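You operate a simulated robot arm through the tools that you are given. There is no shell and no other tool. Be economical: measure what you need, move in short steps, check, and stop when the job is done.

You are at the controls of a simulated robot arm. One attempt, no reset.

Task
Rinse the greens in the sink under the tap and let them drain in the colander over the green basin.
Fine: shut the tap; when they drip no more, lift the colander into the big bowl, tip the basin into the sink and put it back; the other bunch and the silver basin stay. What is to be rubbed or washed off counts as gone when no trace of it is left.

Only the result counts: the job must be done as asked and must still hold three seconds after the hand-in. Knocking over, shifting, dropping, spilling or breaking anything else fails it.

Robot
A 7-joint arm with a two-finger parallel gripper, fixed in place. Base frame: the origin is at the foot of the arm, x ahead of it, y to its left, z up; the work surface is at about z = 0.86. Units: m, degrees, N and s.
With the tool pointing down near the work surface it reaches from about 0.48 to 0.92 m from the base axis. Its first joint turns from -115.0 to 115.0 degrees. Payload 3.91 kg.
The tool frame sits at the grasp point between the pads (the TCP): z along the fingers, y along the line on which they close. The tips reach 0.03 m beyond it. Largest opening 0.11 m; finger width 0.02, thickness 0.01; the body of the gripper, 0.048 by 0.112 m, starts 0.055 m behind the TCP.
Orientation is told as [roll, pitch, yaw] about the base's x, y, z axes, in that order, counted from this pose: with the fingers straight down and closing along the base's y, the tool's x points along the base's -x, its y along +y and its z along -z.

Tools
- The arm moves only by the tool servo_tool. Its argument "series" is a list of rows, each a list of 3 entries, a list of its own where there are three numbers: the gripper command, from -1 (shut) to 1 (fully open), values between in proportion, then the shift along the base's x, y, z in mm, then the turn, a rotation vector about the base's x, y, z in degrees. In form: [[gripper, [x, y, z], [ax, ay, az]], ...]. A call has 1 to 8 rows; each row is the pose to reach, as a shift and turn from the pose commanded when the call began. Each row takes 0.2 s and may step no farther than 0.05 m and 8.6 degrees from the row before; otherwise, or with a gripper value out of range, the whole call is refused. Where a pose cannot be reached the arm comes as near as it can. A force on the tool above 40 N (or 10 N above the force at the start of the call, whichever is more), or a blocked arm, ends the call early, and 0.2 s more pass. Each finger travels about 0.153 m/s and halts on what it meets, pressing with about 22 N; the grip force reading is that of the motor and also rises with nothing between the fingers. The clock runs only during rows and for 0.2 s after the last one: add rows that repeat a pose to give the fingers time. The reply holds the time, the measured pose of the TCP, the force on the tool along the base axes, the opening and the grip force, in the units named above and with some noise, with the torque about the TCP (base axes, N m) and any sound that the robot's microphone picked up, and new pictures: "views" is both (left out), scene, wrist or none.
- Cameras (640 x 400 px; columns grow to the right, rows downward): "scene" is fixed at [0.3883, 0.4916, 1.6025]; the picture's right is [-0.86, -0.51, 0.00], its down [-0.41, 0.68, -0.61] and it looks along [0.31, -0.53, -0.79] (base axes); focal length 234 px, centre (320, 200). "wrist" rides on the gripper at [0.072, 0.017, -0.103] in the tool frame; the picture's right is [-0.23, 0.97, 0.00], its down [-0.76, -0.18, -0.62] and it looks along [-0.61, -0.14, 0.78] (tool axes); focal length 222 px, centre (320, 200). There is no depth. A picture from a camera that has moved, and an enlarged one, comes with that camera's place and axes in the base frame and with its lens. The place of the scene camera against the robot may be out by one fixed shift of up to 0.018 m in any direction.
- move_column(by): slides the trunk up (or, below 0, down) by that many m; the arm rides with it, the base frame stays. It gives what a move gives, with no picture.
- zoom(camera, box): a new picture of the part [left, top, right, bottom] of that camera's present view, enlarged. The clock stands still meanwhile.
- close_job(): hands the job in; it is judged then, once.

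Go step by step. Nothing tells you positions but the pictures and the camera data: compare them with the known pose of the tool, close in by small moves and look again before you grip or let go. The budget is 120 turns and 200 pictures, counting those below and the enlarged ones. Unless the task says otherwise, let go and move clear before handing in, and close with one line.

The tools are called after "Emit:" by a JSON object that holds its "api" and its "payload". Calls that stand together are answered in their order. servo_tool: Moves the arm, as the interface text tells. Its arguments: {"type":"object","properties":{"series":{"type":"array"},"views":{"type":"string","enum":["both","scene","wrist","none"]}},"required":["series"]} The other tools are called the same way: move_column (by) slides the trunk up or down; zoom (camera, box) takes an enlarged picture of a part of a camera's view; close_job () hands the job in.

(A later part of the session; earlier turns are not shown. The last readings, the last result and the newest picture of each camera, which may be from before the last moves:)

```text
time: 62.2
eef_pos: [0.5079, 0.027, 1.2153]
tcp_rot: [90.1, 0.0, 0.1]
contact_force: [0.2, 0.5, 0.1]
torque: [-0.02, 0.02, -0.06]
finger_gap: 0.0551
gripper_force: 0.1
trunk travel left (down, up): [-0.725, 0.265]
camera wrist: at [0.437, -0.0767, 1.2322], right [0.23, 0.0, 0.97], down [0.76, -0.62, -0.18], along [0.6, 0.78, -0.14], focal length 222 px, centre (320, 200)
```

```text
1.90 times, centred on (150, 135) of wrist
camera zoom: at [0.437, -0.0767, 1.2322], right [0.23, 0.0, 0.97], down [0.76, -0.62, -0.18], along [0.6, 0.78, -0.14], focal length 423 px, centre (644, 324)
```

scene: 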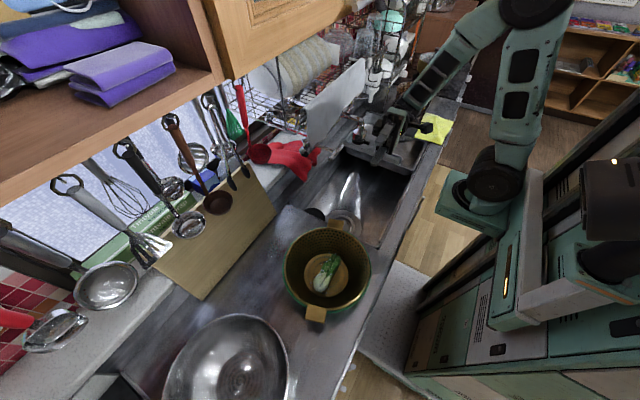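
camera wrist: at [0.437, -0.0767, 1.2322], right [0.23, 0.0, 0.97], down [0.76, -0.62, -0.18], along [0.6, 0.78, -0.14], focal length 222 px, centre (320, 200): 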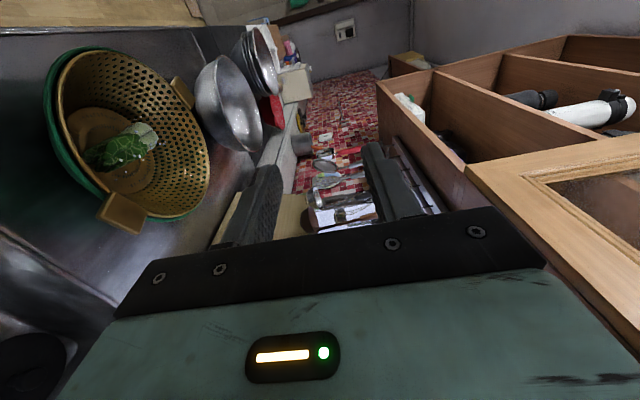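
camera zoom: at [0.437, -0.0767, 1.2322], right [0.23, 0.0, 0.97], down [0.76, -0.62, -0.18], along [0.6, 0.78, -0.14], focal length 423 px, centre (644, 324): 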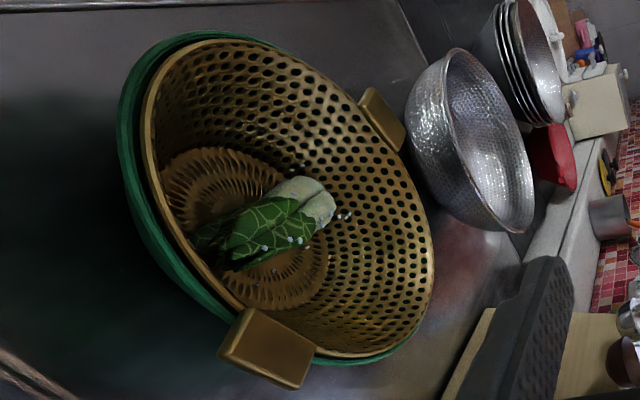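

The ear is at about (0.558, 0.128, 0.957), a flat tab; the basin rim lies about 2 cm below the colander rim. I go down beside it on the sink side.

Emit:
{"api": "servo_tool", "payload": {"series": [[0, [5, 0, -45], [0, 0, 0]], [0, [10, 0, -90], [0, 0, 0]], [0, [10, 0, -135], [0, 0, 0]], [0, [15, 5, -180], [0, 0, 0]], [0, [20, 5, -215], [0, 0, 0]], [0, [30, 5, -240], [0, 0, 0]]]}}

Emit:
{"api": "zoom", "payload": {"camera": "scene", "box": [260, 120, 420, 260]}}

```text
time: 63.6
eef_pos: [0.5388, 0.0335, 0.9751]
tcp_rot: [89.9, 0.0, 0.1]
contact_force: [0.3, 0.3, -0.4]
torque: [0.01, -0.01, -0.01]
finger_gap: 0.0548
gripper_force: 0.1
trunk travel left (down, up): [-0.725, 0.265]
camera wrist: at [0.4672, -0.071, 0.9915], right [0.23, 0.0, 0.97], down [0.76, -0.62, -0.18], along [0.6, 0.78, -0.14], focal length 222 px, centre (320, 200)
```

scene: 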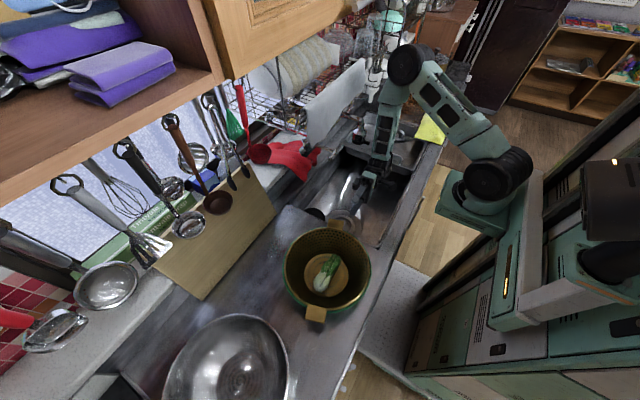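
wrist: 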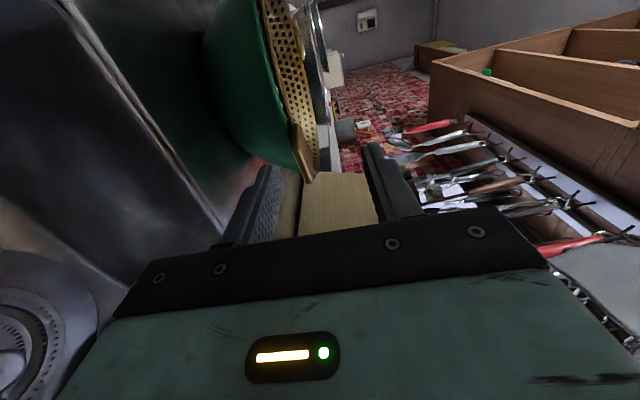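

```text
2.86 times, centred on (340, 190) of scene
camera zoom: at [0.3883, 0.4916, 1.6025], right [-0.86, -0.51, 0.0], down [-0.41, 0.68, -0.61], along [0.31, -0.53, -0.79], focal length 668 px, centre (263, 229)
```

zoom: 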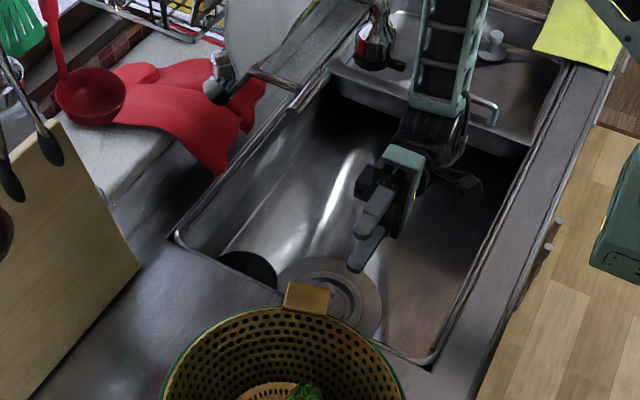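

The ear is edge-on between the finger lines at z ≈ 0.954. I line up and look once more before sliding on.

Emit:
{"api": "servo_tool", "payload": {"series": [[0, [12, 10, -10], [0, 0, 0]], [0, [23, 25, -21], [0, 0, 0]], [0, [23, 40, -21], [0, 0, 0]]], "views": "wrist"}}

Emit:
{"api": "zoom", "payload": {"camera": "wrist", "box": [200, 60, 440, 240]}}

Emit:
{"api": "zoom", "payload": {"camera": "scene", "box": [290, 180, 410, 280]}}

```text
time: 64.4
eef_pos: [0.561, 0.0719, 0.9557]
tcp_rot: [90.0, 0.0, 0.2]
contact_force: [-1.3, 0.0, -0.4]
torque: [0.01, 0.07, -0.03]
finger_gap: 0.0551
gripper_force: 0.0
trunk travel left (down, up): [-0.725, 0.265]
camera wrist: at [0.49, -0.0314, 0.9713], right [0.23, 0.0, 0.97], down [0.76, -0.62, -0.18], along [0.6, 0.78, -0.14], focal length 222 px, centre (320, 200)
```

wrist: 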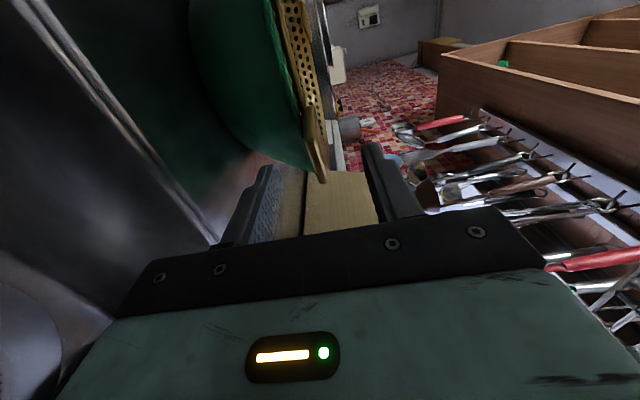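

```text
2.22 times, centred on (320, 150) of wrist
camera zoom: at [0.49, -0.0314, 0.9713], right [0.23, 0.0, 0.97], down [0.76, -0.62, -0.18], along [0.6, 0.78, -0.14], focal length 494 px, centre (320, 311)
```

zoom: 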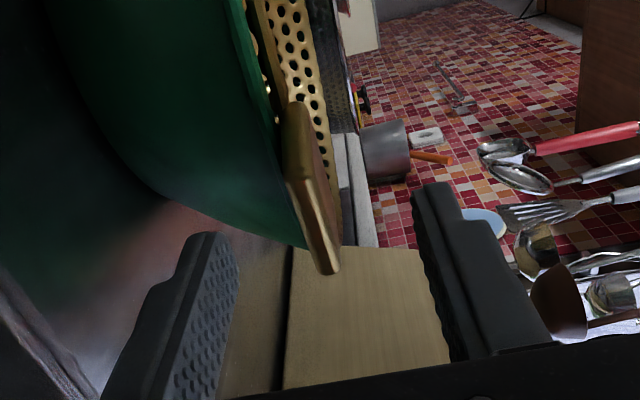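

```text
4.00 times, centred on (350, 230) of scene
camera zoom: at [0.3883, 0.4916, 1.6025], right [-0.86, -0.51, 0.0], down [-0.41, 0.68, -0.61], along [0.31, -0.53, -0.79], focal length 936 px, centre (200, 80)
```

zoom: 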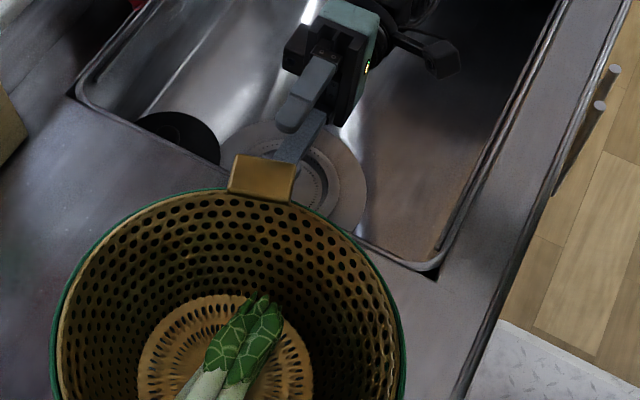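

The ear enters the gap nicely. I slide on to y ≈ 0.110 and check the drops on the greens.

Emit:
{"api": "servo_tool", "payload": {"series": [[0, [0, 15, 0], [0, 0, 0]], [0, [0, 30, -1], [0, 0, 0]], [0, [0, 38, -1], [0, 0, 0]]], "views": "wrist"}}

Emit:
{"api": "zoom", "payload": {"camera": "scene", "box": [290, 210, 370, 310]}}

```text
time: 65.2
eef_pos: [0.5606, 0.1104, 0.9539]
tcp_rot: [90.0, 0.0, 0.1]
contact_force: [0.1, -0.7, -0.5]
torque: [0.01, 0.01, -0.03]
finger_gap: 0.0552
gripper_force: 0.0
trunk travel left (down, up): [-0.725, 0.265]
camera wrist: at [0.4896, 0.0066, 0.9702], right [0.23, 0.0, 0.97], down [0.76, -0.62, -0.18], along [0.6, 0.78, -0.14], focal length 222 px, centre (320, 200)
```

wrist: 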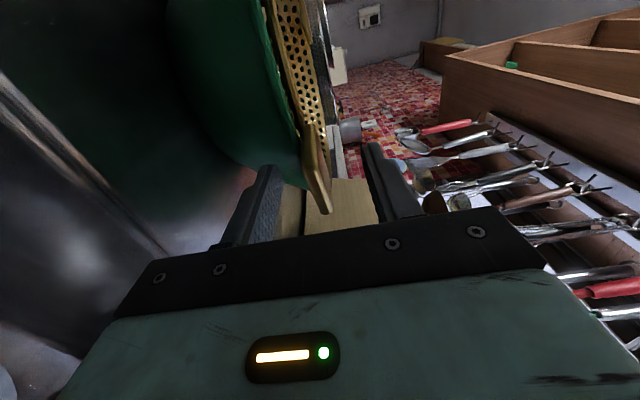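

```text
4.00 times, centred on (330, 260) of scene
camera zoom: at [0.3883, 0.4916, 1.6025], right [-0.86, -0.51, 0.0], down [-0.41, 0.68, -0.61], along [0.31, -0.53, -0.79], focal length 936 px, centre (280, -40)
```

zoom: 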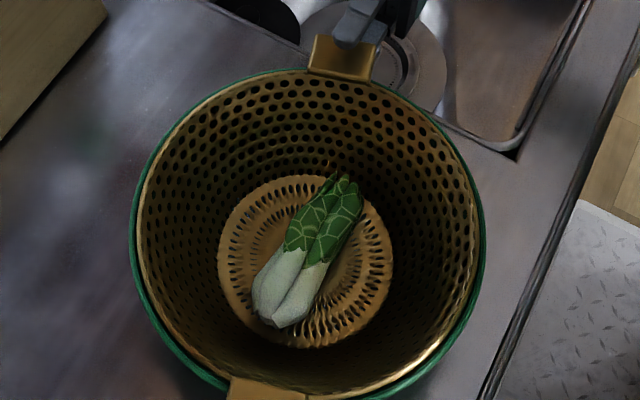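

No drops left on the greens, so they have stopped dripping. I shift slightly to the ear's middle and close.

Emit:
{"api": "servo_tool", "payload": {"series": [[0, [7, 3, 0], [0, 0, 0]], [-0.6, [7, 3, 0], [0, 0, 0]], [-1, [7, 3, 0], [0, 0, 0]], [-1, [7, 3, 0], [0, 0, 0]]], "views": "wrist"}}

Emit:
{"api": "zoom", "payload": {"camera": "wrist", "box": [200, 60, 440, 240]}}

Emit:
{"api": "zoom", "payload": {"camera": "scene", "box": [300, 190, 380, 250]}}

```text
time: 66.2
eef_pos: [0.5674, 0.1131, 0.9528]
tcp_rot: [89.9, 0.0, 0.2]
contact_force: [0.2, 0.1, -0.3]
torque: [-0.37, -0.12, -0.02]
finger_gap: 0.0097
gripper_force: 22.2
trunk travel left (down, up): [-0.725, 0.265]
camera wrist: at [0.4966, 0.0093, 0.97], right [0.23, 0.0, 0.97], down [0.76, -0.62, -0.18], along [0.6, 0.78, -0.14], focal length 222 px, centre (320, 200)
```

wrist: 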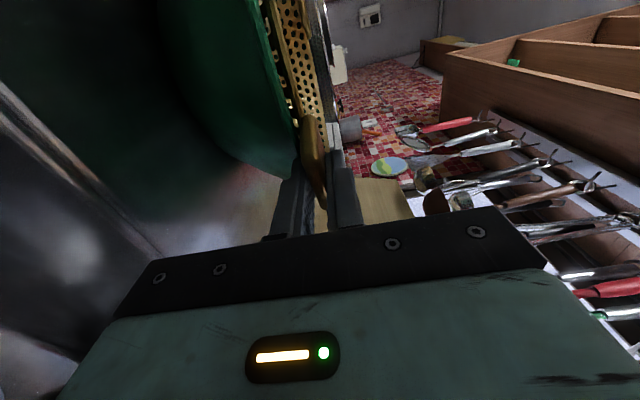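

```text
2.22 times, centred on (320, 150) of wrist
camera zoom: at [0.4966, 0.0093, 0.97], right [0.23, 0.0, 0.97], down [0.76, -0.62, -0.18], along [0.6, 0.78, -0.14], focal length 494 px, centre (320, 311)
```

zoom: 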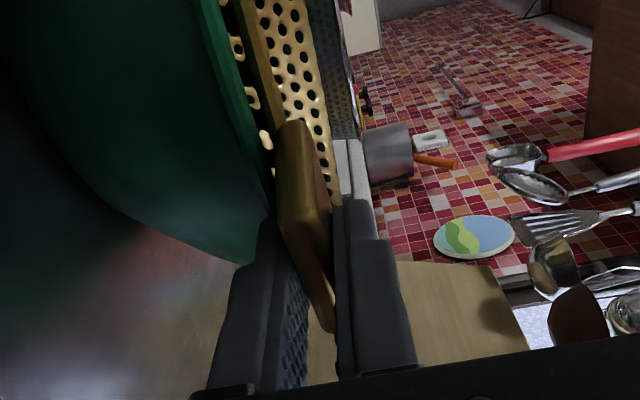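

```text
6.67 times, centred on (340, 220) of scene
camera zoom: at [0.3883, 0.4916, 1.6025], right [-0.86, -0.51, 0.0], down [-0.41, 0.68, -0.61], along [0.31, -0.53, -0.79], focal length 1559 px, centre (187, 67)
```

zoom: 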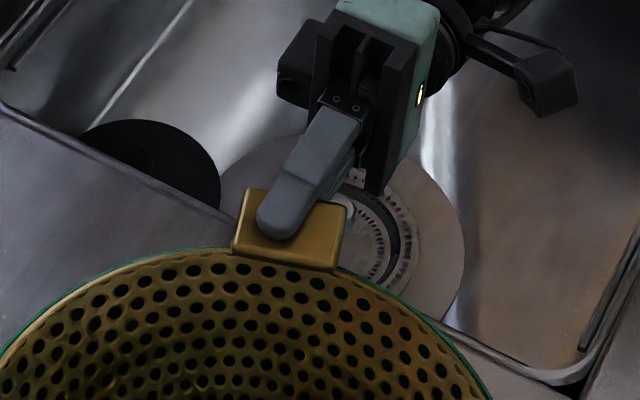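

The ear is held firmly (9.7 mm). I lift the colander slowly and check for tilt.

Emit:
{"api": "servo_tool", "payload": {"series": [[-1, [0, 0, 8], [0, 0, 0]], [-1, [0, 0, 16], [0, 0, 0]], [-1, [0, 0, 24], [0, 0, 0]], [-1, [0, 0, 32], [0, 0, 0]], [-1, [0, 0, 40], [0, 0, 0]]]}}

Emit:
{"api": "zoom", "payload": {"camera": "scene", "box": [260, 190, 420, 330]}}

```text
time: 67.4
eef_pos: [0.5683, 0.112, 0.9934]
tcp_rot: [90.0, 0.0, 0.2]
contact_force: [-0.1, -0.3, -2.2]
torque: [-0.37, -0.09, 0.02]
finger_gap: 0.0098
gripper_force: 22.1
trunk travel left (down, up): [-0.725, 0.265]
camera wrist: at [0.4969, 0.0094, 1.0101], right [0.23, 0.0, 0.97], down [0.76, -0.62, -0.18], along [0.6, 0.78, -0.14], focal length 222 px, centre (320, 200)
```

scene: 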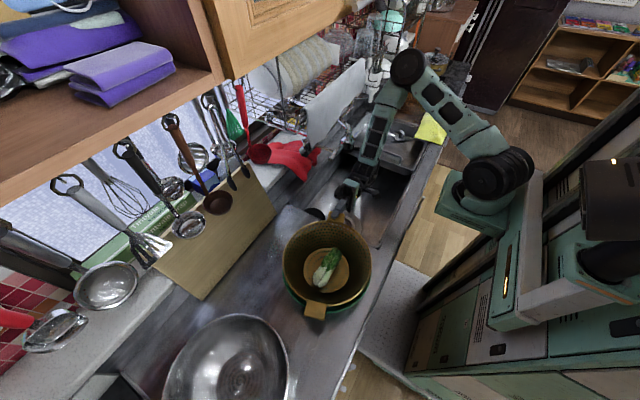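
wrist: 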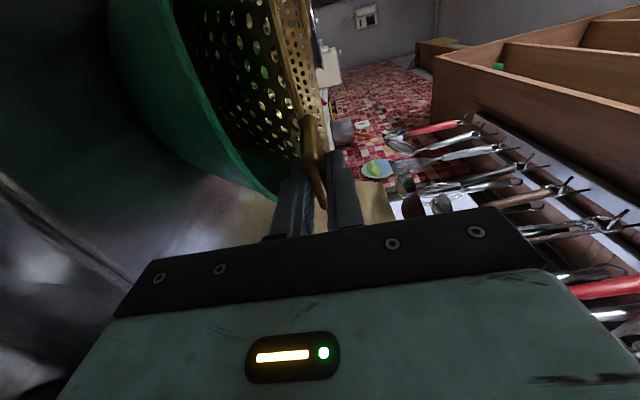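

```text
2.86 times, centred on (340, 260) of scene
camera zoom: at [0.3883, 0.4916, 1.6025], right [-0.86, -0.51, 0.0], down [-0.41, 0.68, -0.61], along [0.31, -0.53, -0.79], focal length 668 px, centre (263, 29)
```

zoom: 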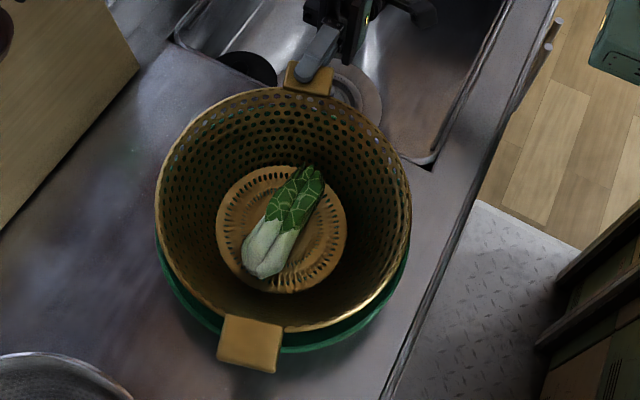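

It comes up level, held well, and the basin stays. I raise it clear of basin and bowl rims.

Emit:
{"api": "servo_tool", "payload": {"series": [[-1, [0, 0, 20], [0, 0, 0]], [-1, [0, 0, 45], [0, 0, 0]], [-1, [0, 0, 70], [0, 0, 0]], [-1, [0, 0, 95], [0, 0, 0]], [-1, [0, 0, 120], [0, 0, 0]], [-1, [0, 0, 135], [0, 0, 0]], [-1, [0, 0, 135], [0, 0, 0]]]}}

Emit:
{"api": "zoom", "payload": {"camera": "wrist", "box": [60, 0, 380, 200]}}

```text
time: 69.0
eef_pos: [0.5681, 0.113, 1.1278]
tcp_rot: [90.0, 0.1, 0.3]
contact_force: [-0.4, 0.5, -2.5]
torque: [-0.37, -0.14, -0.01]
finger_gap: 0.0099
gripper_force: 22.5
trunk travel left (down, up): [-0.725, 0.265]
camera wrist: at [0.4971, 0.0095, 1.1453], right [0.23, 0.0, 0.97], down [0.76, -0.62, -0.18], along [0.6, 0.78, -0.14], focal length 222 px, centre (320, 200)
```

scene: 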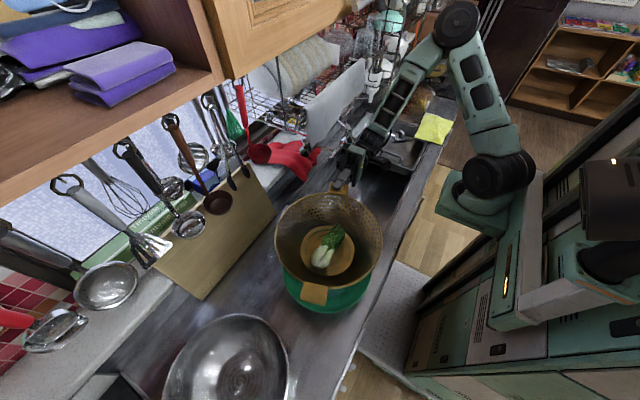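
wrist: 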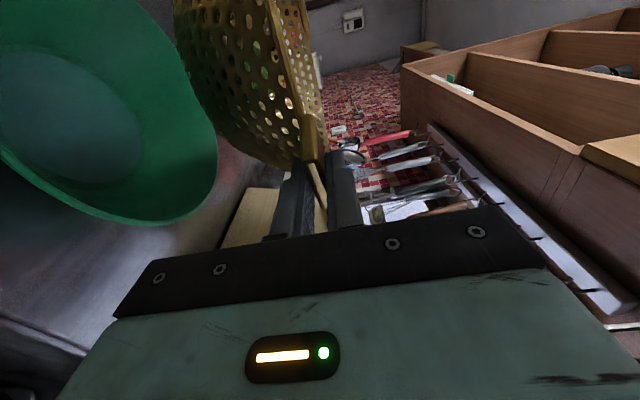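

```text
2.00 times, centred on (220, 100) of wrist
camera zoom: at [0.4971, 0.0095, 1.1453], right [0.23, 0.0, 0.97], down [0.76, -0.62, -0.18], along [0.6, 0.78, -0.14], focal length 444 px, centre (520, 400)
```

zoom: 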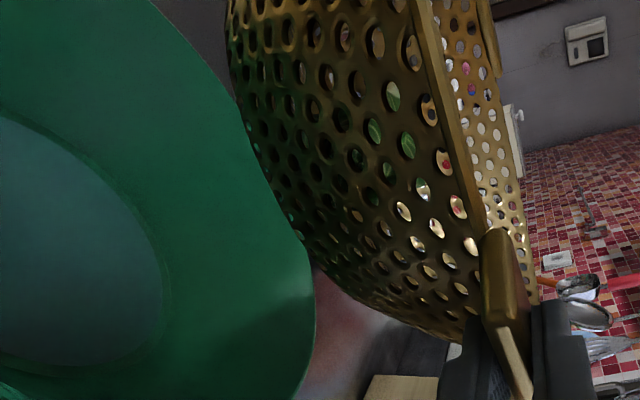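

No drips fall, and some water is in the basin. I carry the colander over to the big bowl (centre about (0.575, 0.605)).

Emit:
{"api": "servo_tool", "payload": {"series": [[-1, [5, 30, 0], [0, 0, 0]], [-1, [12, 70, 0], [0, 0, 0]], [-1, [20, 115, 0], [0, 0, 0]], [-1, [28, 160, 0], [0, 0, 0]], [-1, [36, 205, 0], [0, 0, 0]], [-1, [44, 250, 0], [0, 0, 0]], [-1, [50, 285, 0], [0, 0, 0]], [-1, [53, 305, 0], [0, 0, 0]]]}}

Emit:
{"api": "zoom", "payload": {"camera": "scene", "box": [120, 200, 440, 400]}}

```text
time: 70.8
eef_pos: [0.6215, 0.4188, 1.1286]
tcp_rot: [89.9, 0.2, 0.2]
contact_force: [0.3, 0.1, -1.9]
torque: [-0.39, -0.16, 0.01]
finger_gap: 0.0098
gripper_force: 21.9
trunk travel left (down, up): [-0.725, 0.265]
camera wrist: at [0.5507, 0.3143, 1.1445], right [0.23, 0.0, 0.97], down [0.76, -0.62, -0.18], along [0.6, 0.78, -0.14], focal length 222 px, centre (320, 200)
```

scene: 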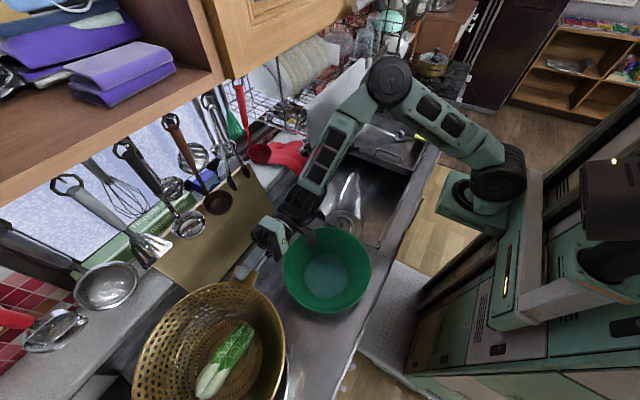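
wrist: 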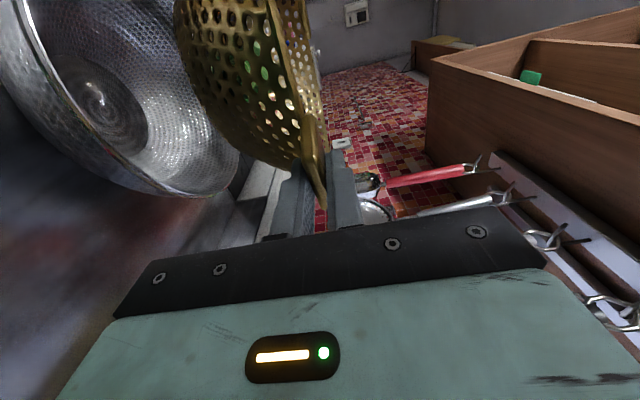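

```text
2.00 times, centred on (280, 300) of scene
camera zoom: at [0.3883, 0.4916, 1.6025], right [-0.86, -0.51, 0.0], down [-0.41, 0.68, -0.61], along [0.31, -0.53, -0.79], focal length 468 px, centre (400, 0)
```

zoom: 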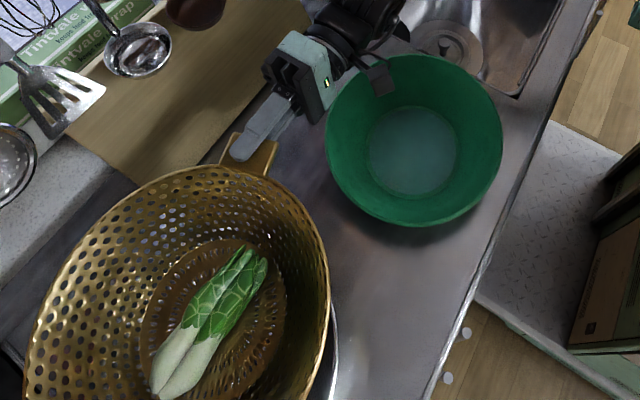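

The colander is above the bowl. I correct by a small shift and lower it in steps.

Emit:
{"api": "servo_tool", "payload": {"series": [[-1, [-5, 11, 0], [0, 0, 0]], [-1, [-9, 21, -20], [0, 0, 0]], [-1, [-9, 21, -45], [0, 0, 0]], [-1, [-9, 21, -70], [0, 0, 0]], [-1, [-9, 21, -90], [0, 0, 0]], [-1, [-9, 21, -100], [0, 0, 0]]]}}

Emit:
{"api": "zoom", "payload": {"camera": "scene", "box": [120, 240, 360, 400]}}

Emit:
{"api": "zoom", "payload": {"camera": "wrist", "box": [0, 0, 384, 240]}}

```text
time: 72.2
eef_pos: [0.6134, 0.439, 1.0296]
tcp_rot: [90.0, 0.0, 0.2]
contact_force: [0.0, 0.0, -2.8]
torque: [-0.38, -0.13, -0.02]
finger_gap: 0.0097
gripper_force: 22.2
trunk travel left (down, up): [-0.725, 0.265]
camera wrist: at [0.5414, 0.3354, 1.0454], right [0.23, 0.0, 0.97], down [0.76, -0.62, -0.18], along [0.6, 0.78, -0.14], focal length 222 px, centre (320, 200)
```

scene: 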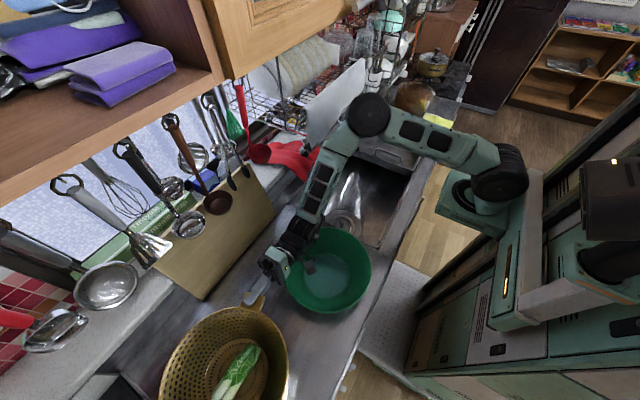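
wrist: 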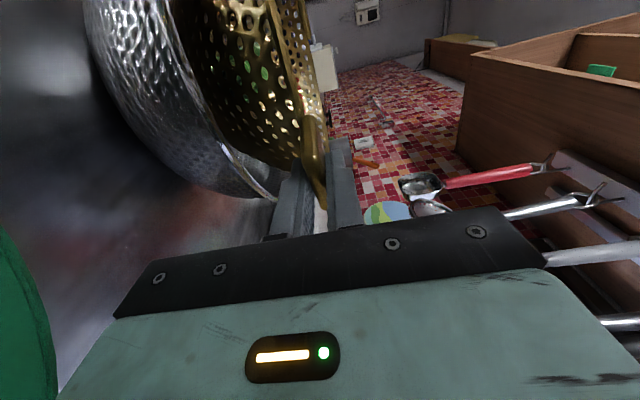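

```text
2.50 times, centred on (240, 320) of scene
camera zoom: at [0.3883, 0.4916, 1.6025], right [-0.86, -0.51, 0.0], down [-0.41, 0.68, -0.61], along [0.31, -0.53, -0.79], focal length 585 px, centre (520, -100)
```

zoom: 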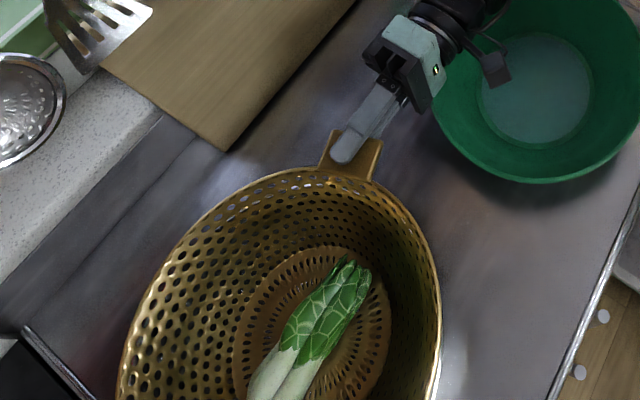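

```text
1.67 times, centred on (192, 120) of wrist
camera zoom: at [0.5414, 0.3354, 1.0454], right [0.23, 0.0, 0.97], down [0.76, -0.62, -0.18], along [0.6, 0.78, -0.14], focal length 370 px, centre (533, 333)
```

zoom: 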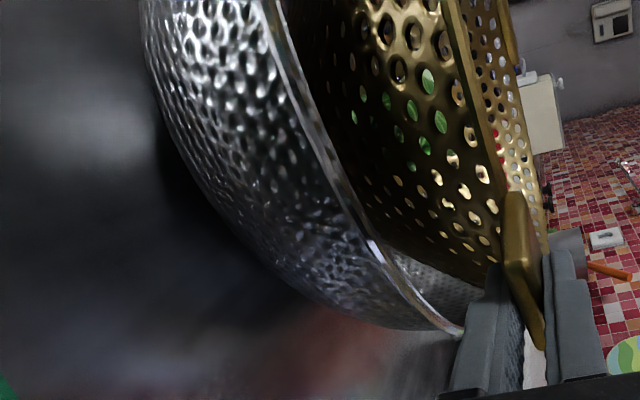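

The colander is inside the bowl's mouth, but the lower finger is close to the bowl rim (z ≈ 0.99). I go down carefully by a little more and look.

Emit:
{"api": "servo_tool", "payload": {"series": [[-1, [0, 0, -5], [0, 0, 0]], [-1, [0, 0, -10], [0, 0, 0]], [-1, [0, 0, -14], [0, 0, 0]]], "views": "wrist"}}

Emit:
{"api": "zoom", "payload": {"camera": "wrist", "box": [80, 0, 400, 240]}}

Emit:
{"api": "zoom", "payload": {"camera": "scene", "box": [140, 260, 320, 400]}}

```text
time: 73.0
eef_pos: [0.6117, 0.4375, 1.0155]
tcp_rot: [90.0, 0.1, 0.2]
contact_force: [-0.6, -0.1, -2.3]
torque: [-0.35, -0.12, 0.02]
finger_gap: 0.0096
gripper_force: 21.7
trunk travel left (down, up): [-0.725, 0.265]
camera wrist: at [0.5413, 0.3353, 1.0312], right [0.23, 0.0, 0.97], down [0.76, -0.62, -0.18], along [0.6, 0.78, -0.14], focal length 222 px, centre (320, 200)
```

wrist: 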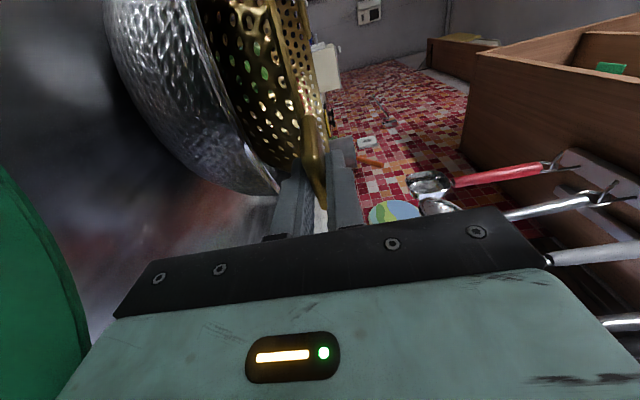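

```text
1.67 times, centred on (240, 120) of wrist
camera zoom: at [0.5413, 0.3353, 1.0312], right [0.23, 0.0, 0.97], down [0.76, -0.62, -0.18], along [0.6, 0.78, -0.14], focal length 370 px, centre (453, 333)
```

zoom: 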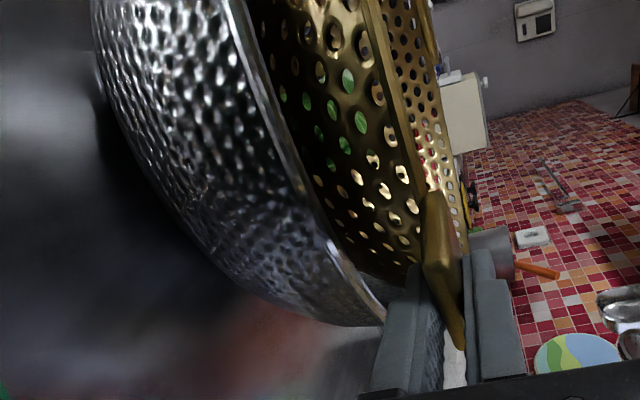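

```text
2.86 times, centred on (230, 330) of scene
camera zoom: at [0.3883, 0.4916, 1.6025], right [-0.86, -0.51, 0.0], down [-0.41, 0.68, -0.61], along [0.31, -0.53, -0.79], focal length 668 px, centre (577, -171)
```

zoom: 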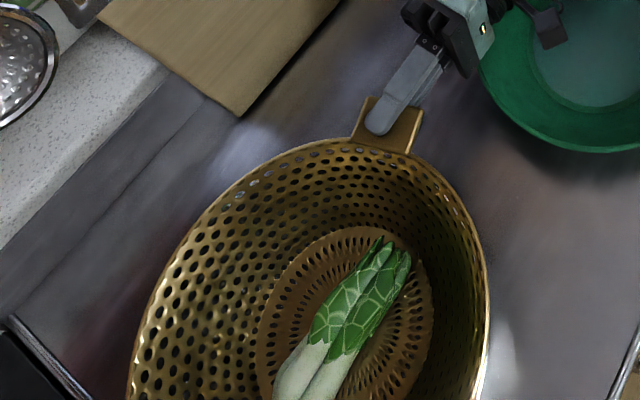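

There is about 2 cm between finger and rim. I lower 12 mm more.

Emit:
{"api": "servo_tool", "payload": {"series": [[-1, [0, 0, -5], [0, 0, 0]], [-1, [0, 0, -9], [0, 0, 0]], [-1, [0, 0, -13], [0, 0, 0]]], "views": "wrist"}}

Emit:
{"api": "zoom", "payload": {"camera": "wrist", "box": [180, 80, 380, 240]}}

```text
time: 73.8
eef_pos: [0.6122, 0.4388, 1.0019]
tcp_rot: [90.0, 0.0, 0.2]
contact_force: [0.1, -1.0, -0.4]
torque: [-0.6, -0.09, 0.03]
finger_gap: 0.0096
gripper_force: 22.1
trunk travel left (down, up): [-0.725, 0.265]
camera wrist: at [0.5412, 0.3353, 1.0188], right [0.23, 0.0, 0.97], down [0.76, -0.62, -0.18], along [0.6, 0.78, -0.14], focal length 222 px, centre (320, 200)
```

wrist: 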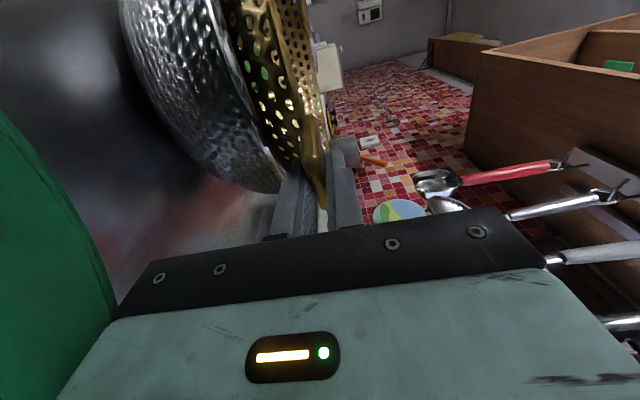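

```text
2.50 times, centred on (280, 160) of wrist
camera zoom: at [0.5412, 0.3353, 1.0188], right [0.23, 0.0, 0.97], down [0.76, -0.62, -0.18], along [0.6, 0.78, -0.14], focal length 555 px, centre (420, 300)
```

zoom: 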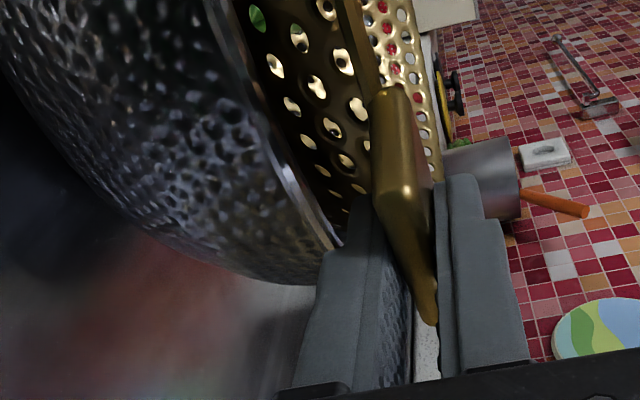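

Emit:
{"api": "servo_tool", "payload": {"series": [[-1, [0, 0, 0], [0, 0, 0]]], "views": "scene"}}

Emit:
{"api": "zoom", "payload": {"camera": "scene", "box": [140, 260, 320, 400]}}

```text
time: 74.2
eef_pos: [0.6123, 0.4382, 1.0024]
tcp_rot: [90.0, 0.0, 0.2]
contact_force: [0.7, 0.7, 0.4]
torque: [-0.67, -0.07, 0.05]
finger_gap: 0.0096
gripper_force: 21.8
trunk travel left (down, up): [-0.725, 0.265]
```

scene: 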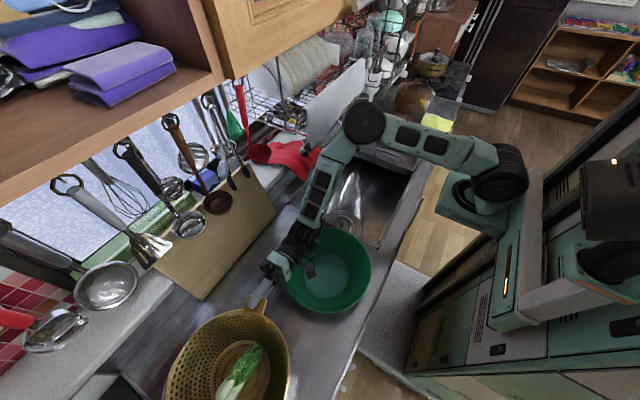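

```text
2.86 times, centred on (230, 330) of scene
camera zoom: at [0.3883, 0.4916, 1.6025], right [-0.86, -0.51, 0.0], down [-0.41, 0.68, -0.61], along [0.31, -0.53, -0.79], focal length 668 px, centre (577, -171)
```

zoom: 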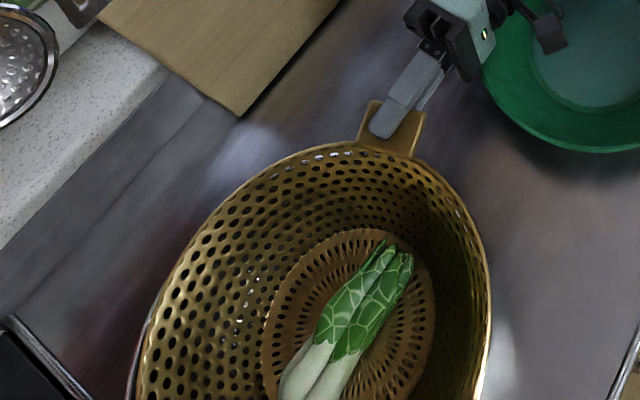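

The readings suggest that the hand's underside rests on the green basin's rim. I raise, turn by 18° about the bowl centre so that the hand clears the basin, and lower again.

Emit:
{"api": "servo_tool", "payload": {"series": [[-1, [0, 0, 15], [0, 0, 0]], [-1, [0, 0, 28], [0, 0, 0]], [-1, [15, 6, 28], [0, 0, 6]], [-1, [30, 13, 28], [0, 0, 12]], [-1, [44, 22, 28], [0, 0, 18]], [-1, [44, 22, 28], [0, 0, 18]]]}}

Emit:
{"api": "zoom", "payload": {"camera": "scene", "box": [140, 200, 400, 400]}}

```text
time: 75.6
eef_pos: [0.6565, 0.4612, 1.0304]
tcp_rot: [90.0, 0.0, 18.3]
contact_force: [-0.7, 0.5, -2.6]
torque: [-0.31, -0.27, 0.03]
finger_gap: 0.0098
gripper_force: 21.8
trunk travel left (down, up): [-0.725, 0.265]
camera wrist: at [0.621, 0.3398, 1.0466], right [0.22, 0.07, 0.97], down [0.92, -0.35, -0.18], along [0.33, 0.93, -0.14], focal length 222 px, centre (320, 200)
```

scene: 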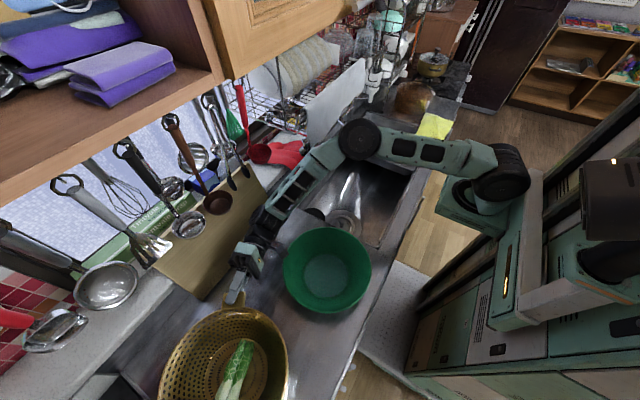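
wrist: 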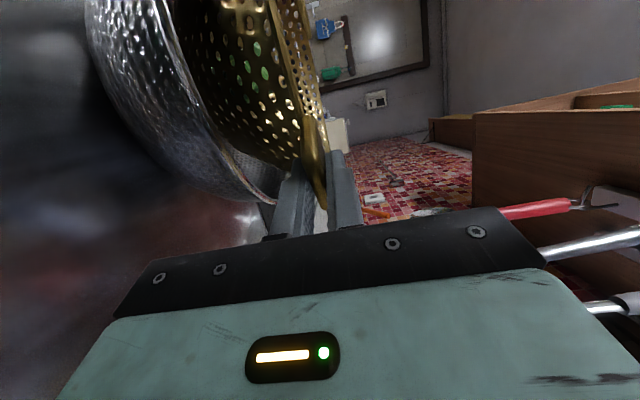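

```text
2.00 times, centred on (270, 300) of scene
camera zoom: at [0.3883, 0.4916, 1.6025], right [-0.86, -0.51, 0.0], down [-0.41, 0.68, -0.61], along [0.31, -0.53, -0.79], focal length 468 px, centre (420, 0)
```

zoom: 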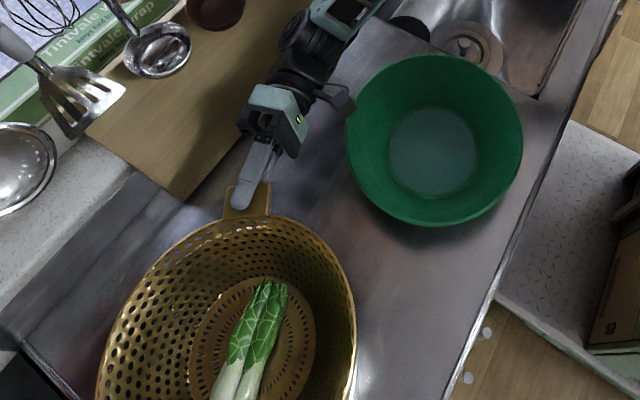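

The hand is clear of the basin and the basin hasn't moved. Lowering again in small steps.

Emit:
{"api": "servo_tool", "payload": {"series": [[-1, [0, 0, -8], [0, 0, 0]], [-1, [0, 0, -16], [0, 0, 0]], [-1, [0, 0, -22], [0, 0, 0]], [-1, [0, 0, -28], [0, 0, 0]]], "views": "wrist"}}

Emit:
{"api": "zoom", "payload": {"camera": "wrist", "box": [180, 80, 380, 240]}}

```text
time: 76.6
eef_pos: [0.6561, 0.4598, 1.0017]
tcp_rot: [90.0, 0.1, 18.2]
contact_force: [1.0, 0.2, -1.3]
torque: [-0.33, -0.21, 0.01]
finger_gap: 0.0097
gripper_force: 22.1
trunk travel left (down, up): [-0.725, 0.265]
camera wrist: at [0.6205, 0.3402, 1.0184], right [0.22, 0.07, 0.97], down [0.92, -0.35, -0.18], along [0.33, 0.93, -0.14], focal length 222 px, centre (320, 200)
```

wrist: 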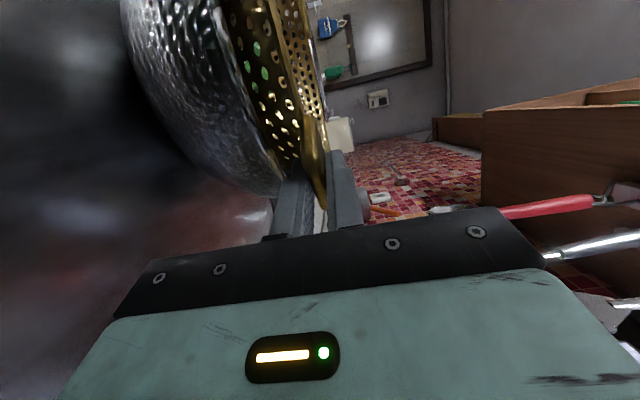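

```text
2.50 times, centred on (280, 160) of wrist
camera zoom: at [0.6205, 0.3402, 1.0184], right [0.22, 0.07, 0.97], down [0.92, -0.35, -0.18], along [0.33, 0.93, -0.14], focal length 555 px, centre (420, 300)
```

zoom: 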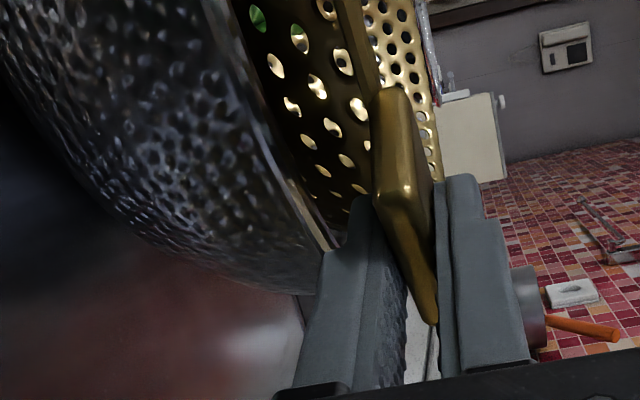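

Emit:
{"api": "servo_tool", "payload": {"series": [[-1, [0, 0, -5], [0, 0, 0]], [-1, [0, 0, -5], [0, 0, 0]]], "views": "none"}}

```text
time: 77.2
eef_pos: [0.6554, 0.459, 0.9965]
tcp_rot: [89.9, -0.1, 18.2]
contact_force: [0.1, 0.9, -3.1]
torque: [-0.32, -0.28, -0.04]
finger_gap: 0.0099
gripper_force: 22.2
trunk travel left (down, up): [-0.725, 0.265]
```

Emit:
{"api": "servo_tool", "payload": {"series": [[-1, [0, 0, -5], [0, 0, 0]], [-1, [0, 0, -5], [0, 0, 0]]], "views": "none"}}

Emit:
{"api": "servo_tool", "payload": {"series": [[-1, [0, 0, -5], [0, 0, 0]], [-1, [0, 0, -5], [0, 0, 0]]], "views": "wrist"}}

Emit:
{"api": "zoom", "payload": {"camera": "wrist", "box": [180, 80, 380, 240]}}

```text
time: 77.8
eef_pos: [0.6564, 0.4607, 0.9923]
tcp_rot: [89.9, 0.0, 18.3]
contact_force: [0.2, 0.7, -1.9]
torque: [-0.33, -0.18, -0.05]
finger_gap: 0.0097
gripper_force: 21.5
trunk travel left (down, up): [-0.725, 0.265]
```

```text
time: 78.4
eef_pos: [0.656, 0.4603, 0.9868]
tcp_rot: [89.9, 0.0, 18.2]
contact_force: [0.6, 1.4, -1.0]
torque: [-0.28, -0.15, -0.14]
finger_gap: 0.0095
gripper_force: 21.6
trunk travel left (down, up): [-0.725, 0.265]
camera wrist: at [0.6208, 0.3401, 1.0035], right [0.22, 0.07, 0.97], down [0.92, -0.35, -0.18], along [0.33, 0.93, -0.14], focal length 222 px, centre (320, 200)
```

wrist: 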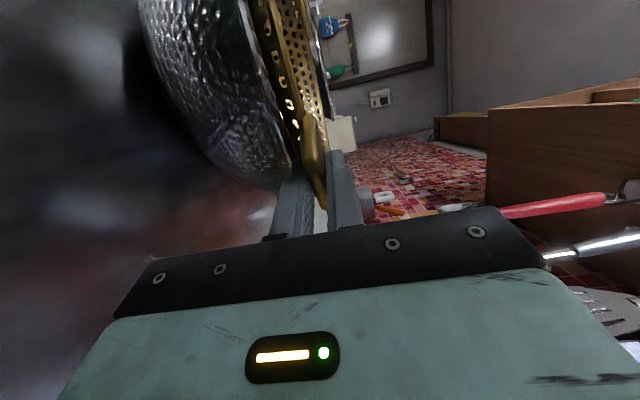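

```text
2.50 times, centred on (280, 160) of wrist
camera zoom: at [0.6208, 0.3401, 1.0035], right [0.22, 0.07, 0.97], down [0.92, -0.35, -0.18], along [0.33, 0.93, -0.14], focal length 555 px, centre (420, 300)
```

zoom: 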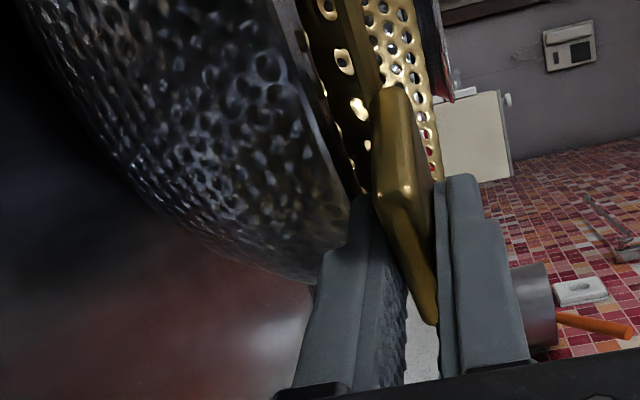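

The colander is touching the bowl lightly and its ear is about level with the rim. I open in a compensated way so that the lower finger stays put, then look.

Emit:
{"api": "servo_tool", "payload": {"series": [[-0.73, [0, 0, 2], [0, 0, 0]], [-0.64, [0, 0, 5], [0, 0, 0]], [-0.5, [0, 0, 9], [0, 0, 0]], [-0.5, [0, 0, 9], [0, 0, 0]]]}}

Emit:
{"api": "zoom", "payload": {"camera": "wrist", "box": [180, 80, 380, 240]}}

Emit:
{"api": "zoom", "payload": {"camera": "scene", "box": [140, 240, 320, 400]}}

```text
time: 79.4
eef_pos: [0.6561, 0.4614, 0.9957]
tcp_rot: [90.0, 0.0, 18.2]
contact_force: [-1.2, -0.4, -1.4]
torque: [-0.06, 0.02, -0.03]
finger_gap: 0.0281
gripper_force: 0.5
trunk travel left (down, up): [-0.725, 0.265]
camera wrist: at [0.6208, 0.3403, 1.0123], right [0.22, 0.07, 0.97], down [0.92, -0.35, -0.18], along [0.33, 0.93, -0.14], focal length 222 px, centre (320, 200)
```

scene: 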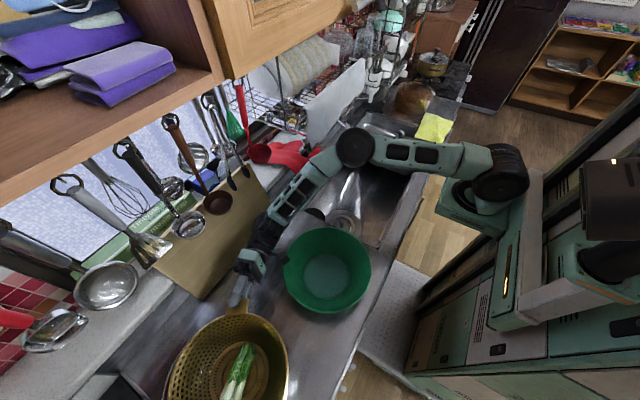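
wrist: 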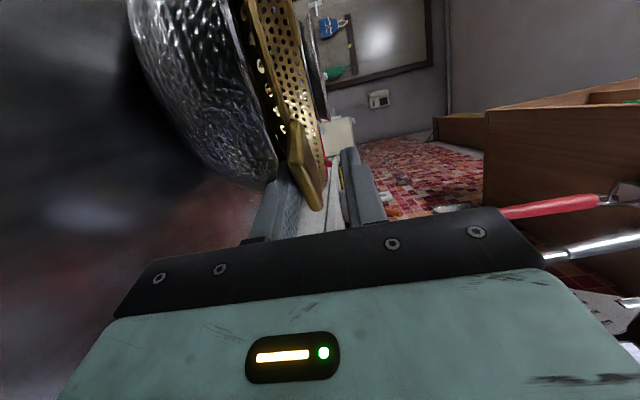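

```text
2.50 times, centred on (280, 160) of wrist
camera zoom: at [0.6208, 0.3403, 1.0123], right [0.22, 0.07, 0.97], down [0.92, -0.35, -0.18], along [0.33, 0.93, -0.14], focal length 555 px, centre (420, 300)
```

zoom: 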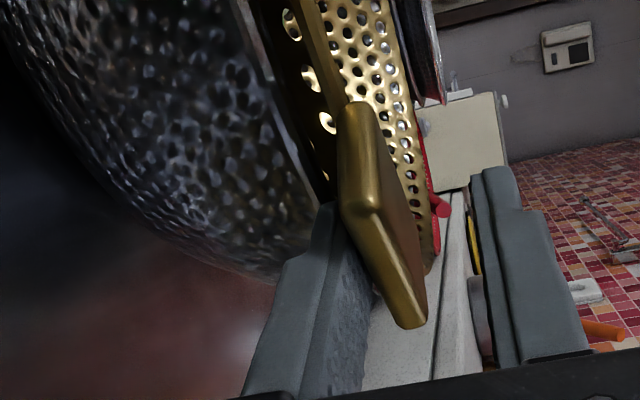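

```text
2.50 times, centred on (230, 320) of scene
camera zoom: at [0.3883, 0.4916, 1.6025], right [-0.86, -0.51, 0.0], down [-0.41, 0.68, -0.61], along [0.31, -0.53, -0.79], focal length 585 px, centre (545, -100)
```

zoom: 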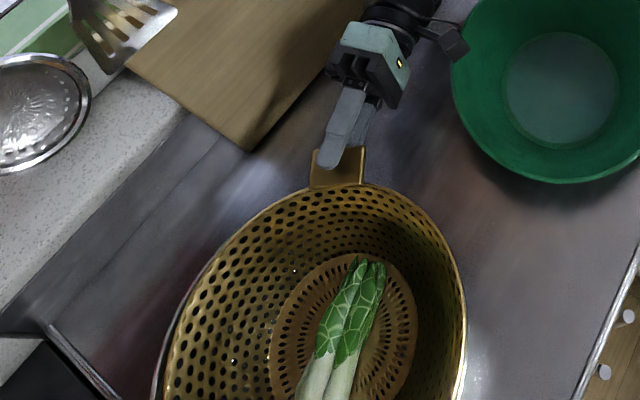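

Released; the colander rests in the bowl. I pull the fingers straight back off the ear.

Emit:
{"api": "servo_tool", "payload": {"series": [[-0.5, [3, -9, 0], [0, 0, 0]], [-0.5, [6, -19, 0], [0, 0, 0]], [-0.5, [10, -32, 0], [0, 0, 0]], [-0.5, [16, -52, 5], [0, 0, 0]], [-0.5, [16, -72, 20], [0, 0, 0]]]}}

Emit:
{"api": "zoom", "payload": {"camera": "scene", "box": [130, 230, 330, 400]}}

Emit:
{"api": "zoom", "payload": {"camera": "wrist", "box": [100, 0, 400, 240]}}

```text
time: 80.6
eef_pos: [0.6726, 0.3904, 1.0202]
tcp_rot: [89.9, -0.2, 18.2]
contact_force: [0.4, -1.4, 0.3]
torque: [0.04, -0.01, 0.01]
finger_gap: 0.0274
gripper_force: 0.0
trunk travel left (down, up): [-0.725, 0.265]
camera wrist: at [0.637, 0.2696, 1.0364], right [0.21, 0.07, 0.97], down [0.92, -0.35, -0.17], along [0.33, 0.93, -0.14], focal length 222 px, centre (320, 200)
```

scene: 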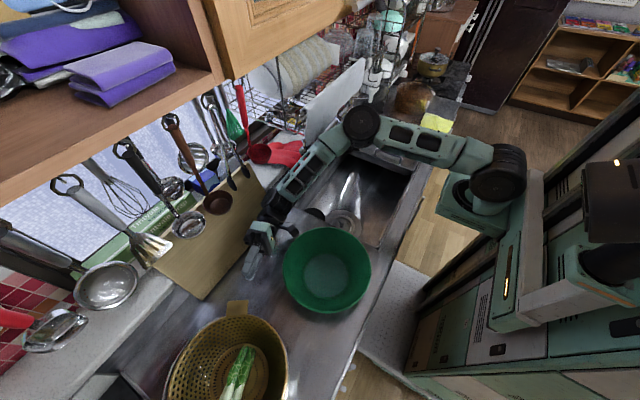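
wrist: 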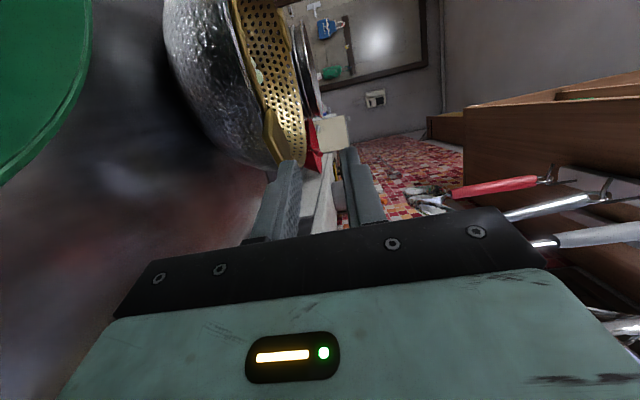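

```text
2.35 times, centred on (230, 315) of scene
camera zoom: at [0.3883, 0.4916, 1.6025], right [-0.86, -0.51, 0.0], down [-0.41, 0.68, -0.61], along [0.31, -0.53, -0.79], focal length 550 px, centre (532, -71)
```

zoom: 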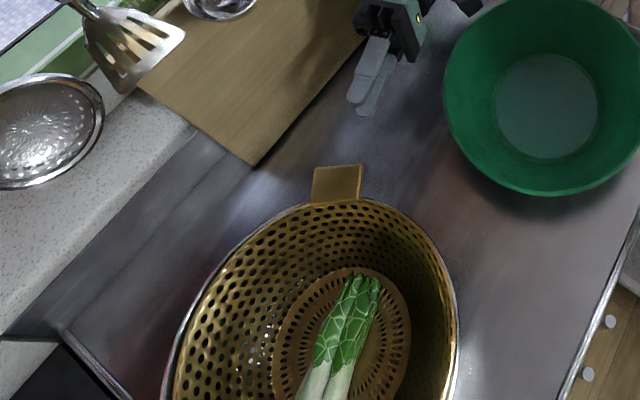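

```text
1.67 times, centred on (250, 120) of wrist
camera zoom: at [0.637, 0.2696, 1.0364], right [0.21, 0.07, 0.97], down [0.92, -0.35, -0.17], along [0.33, 0.93, -0.14], focal length 370 px, centre (437, 333)
```

zoom: 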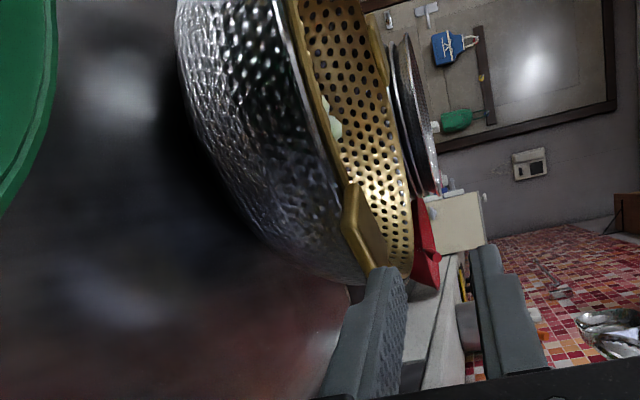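

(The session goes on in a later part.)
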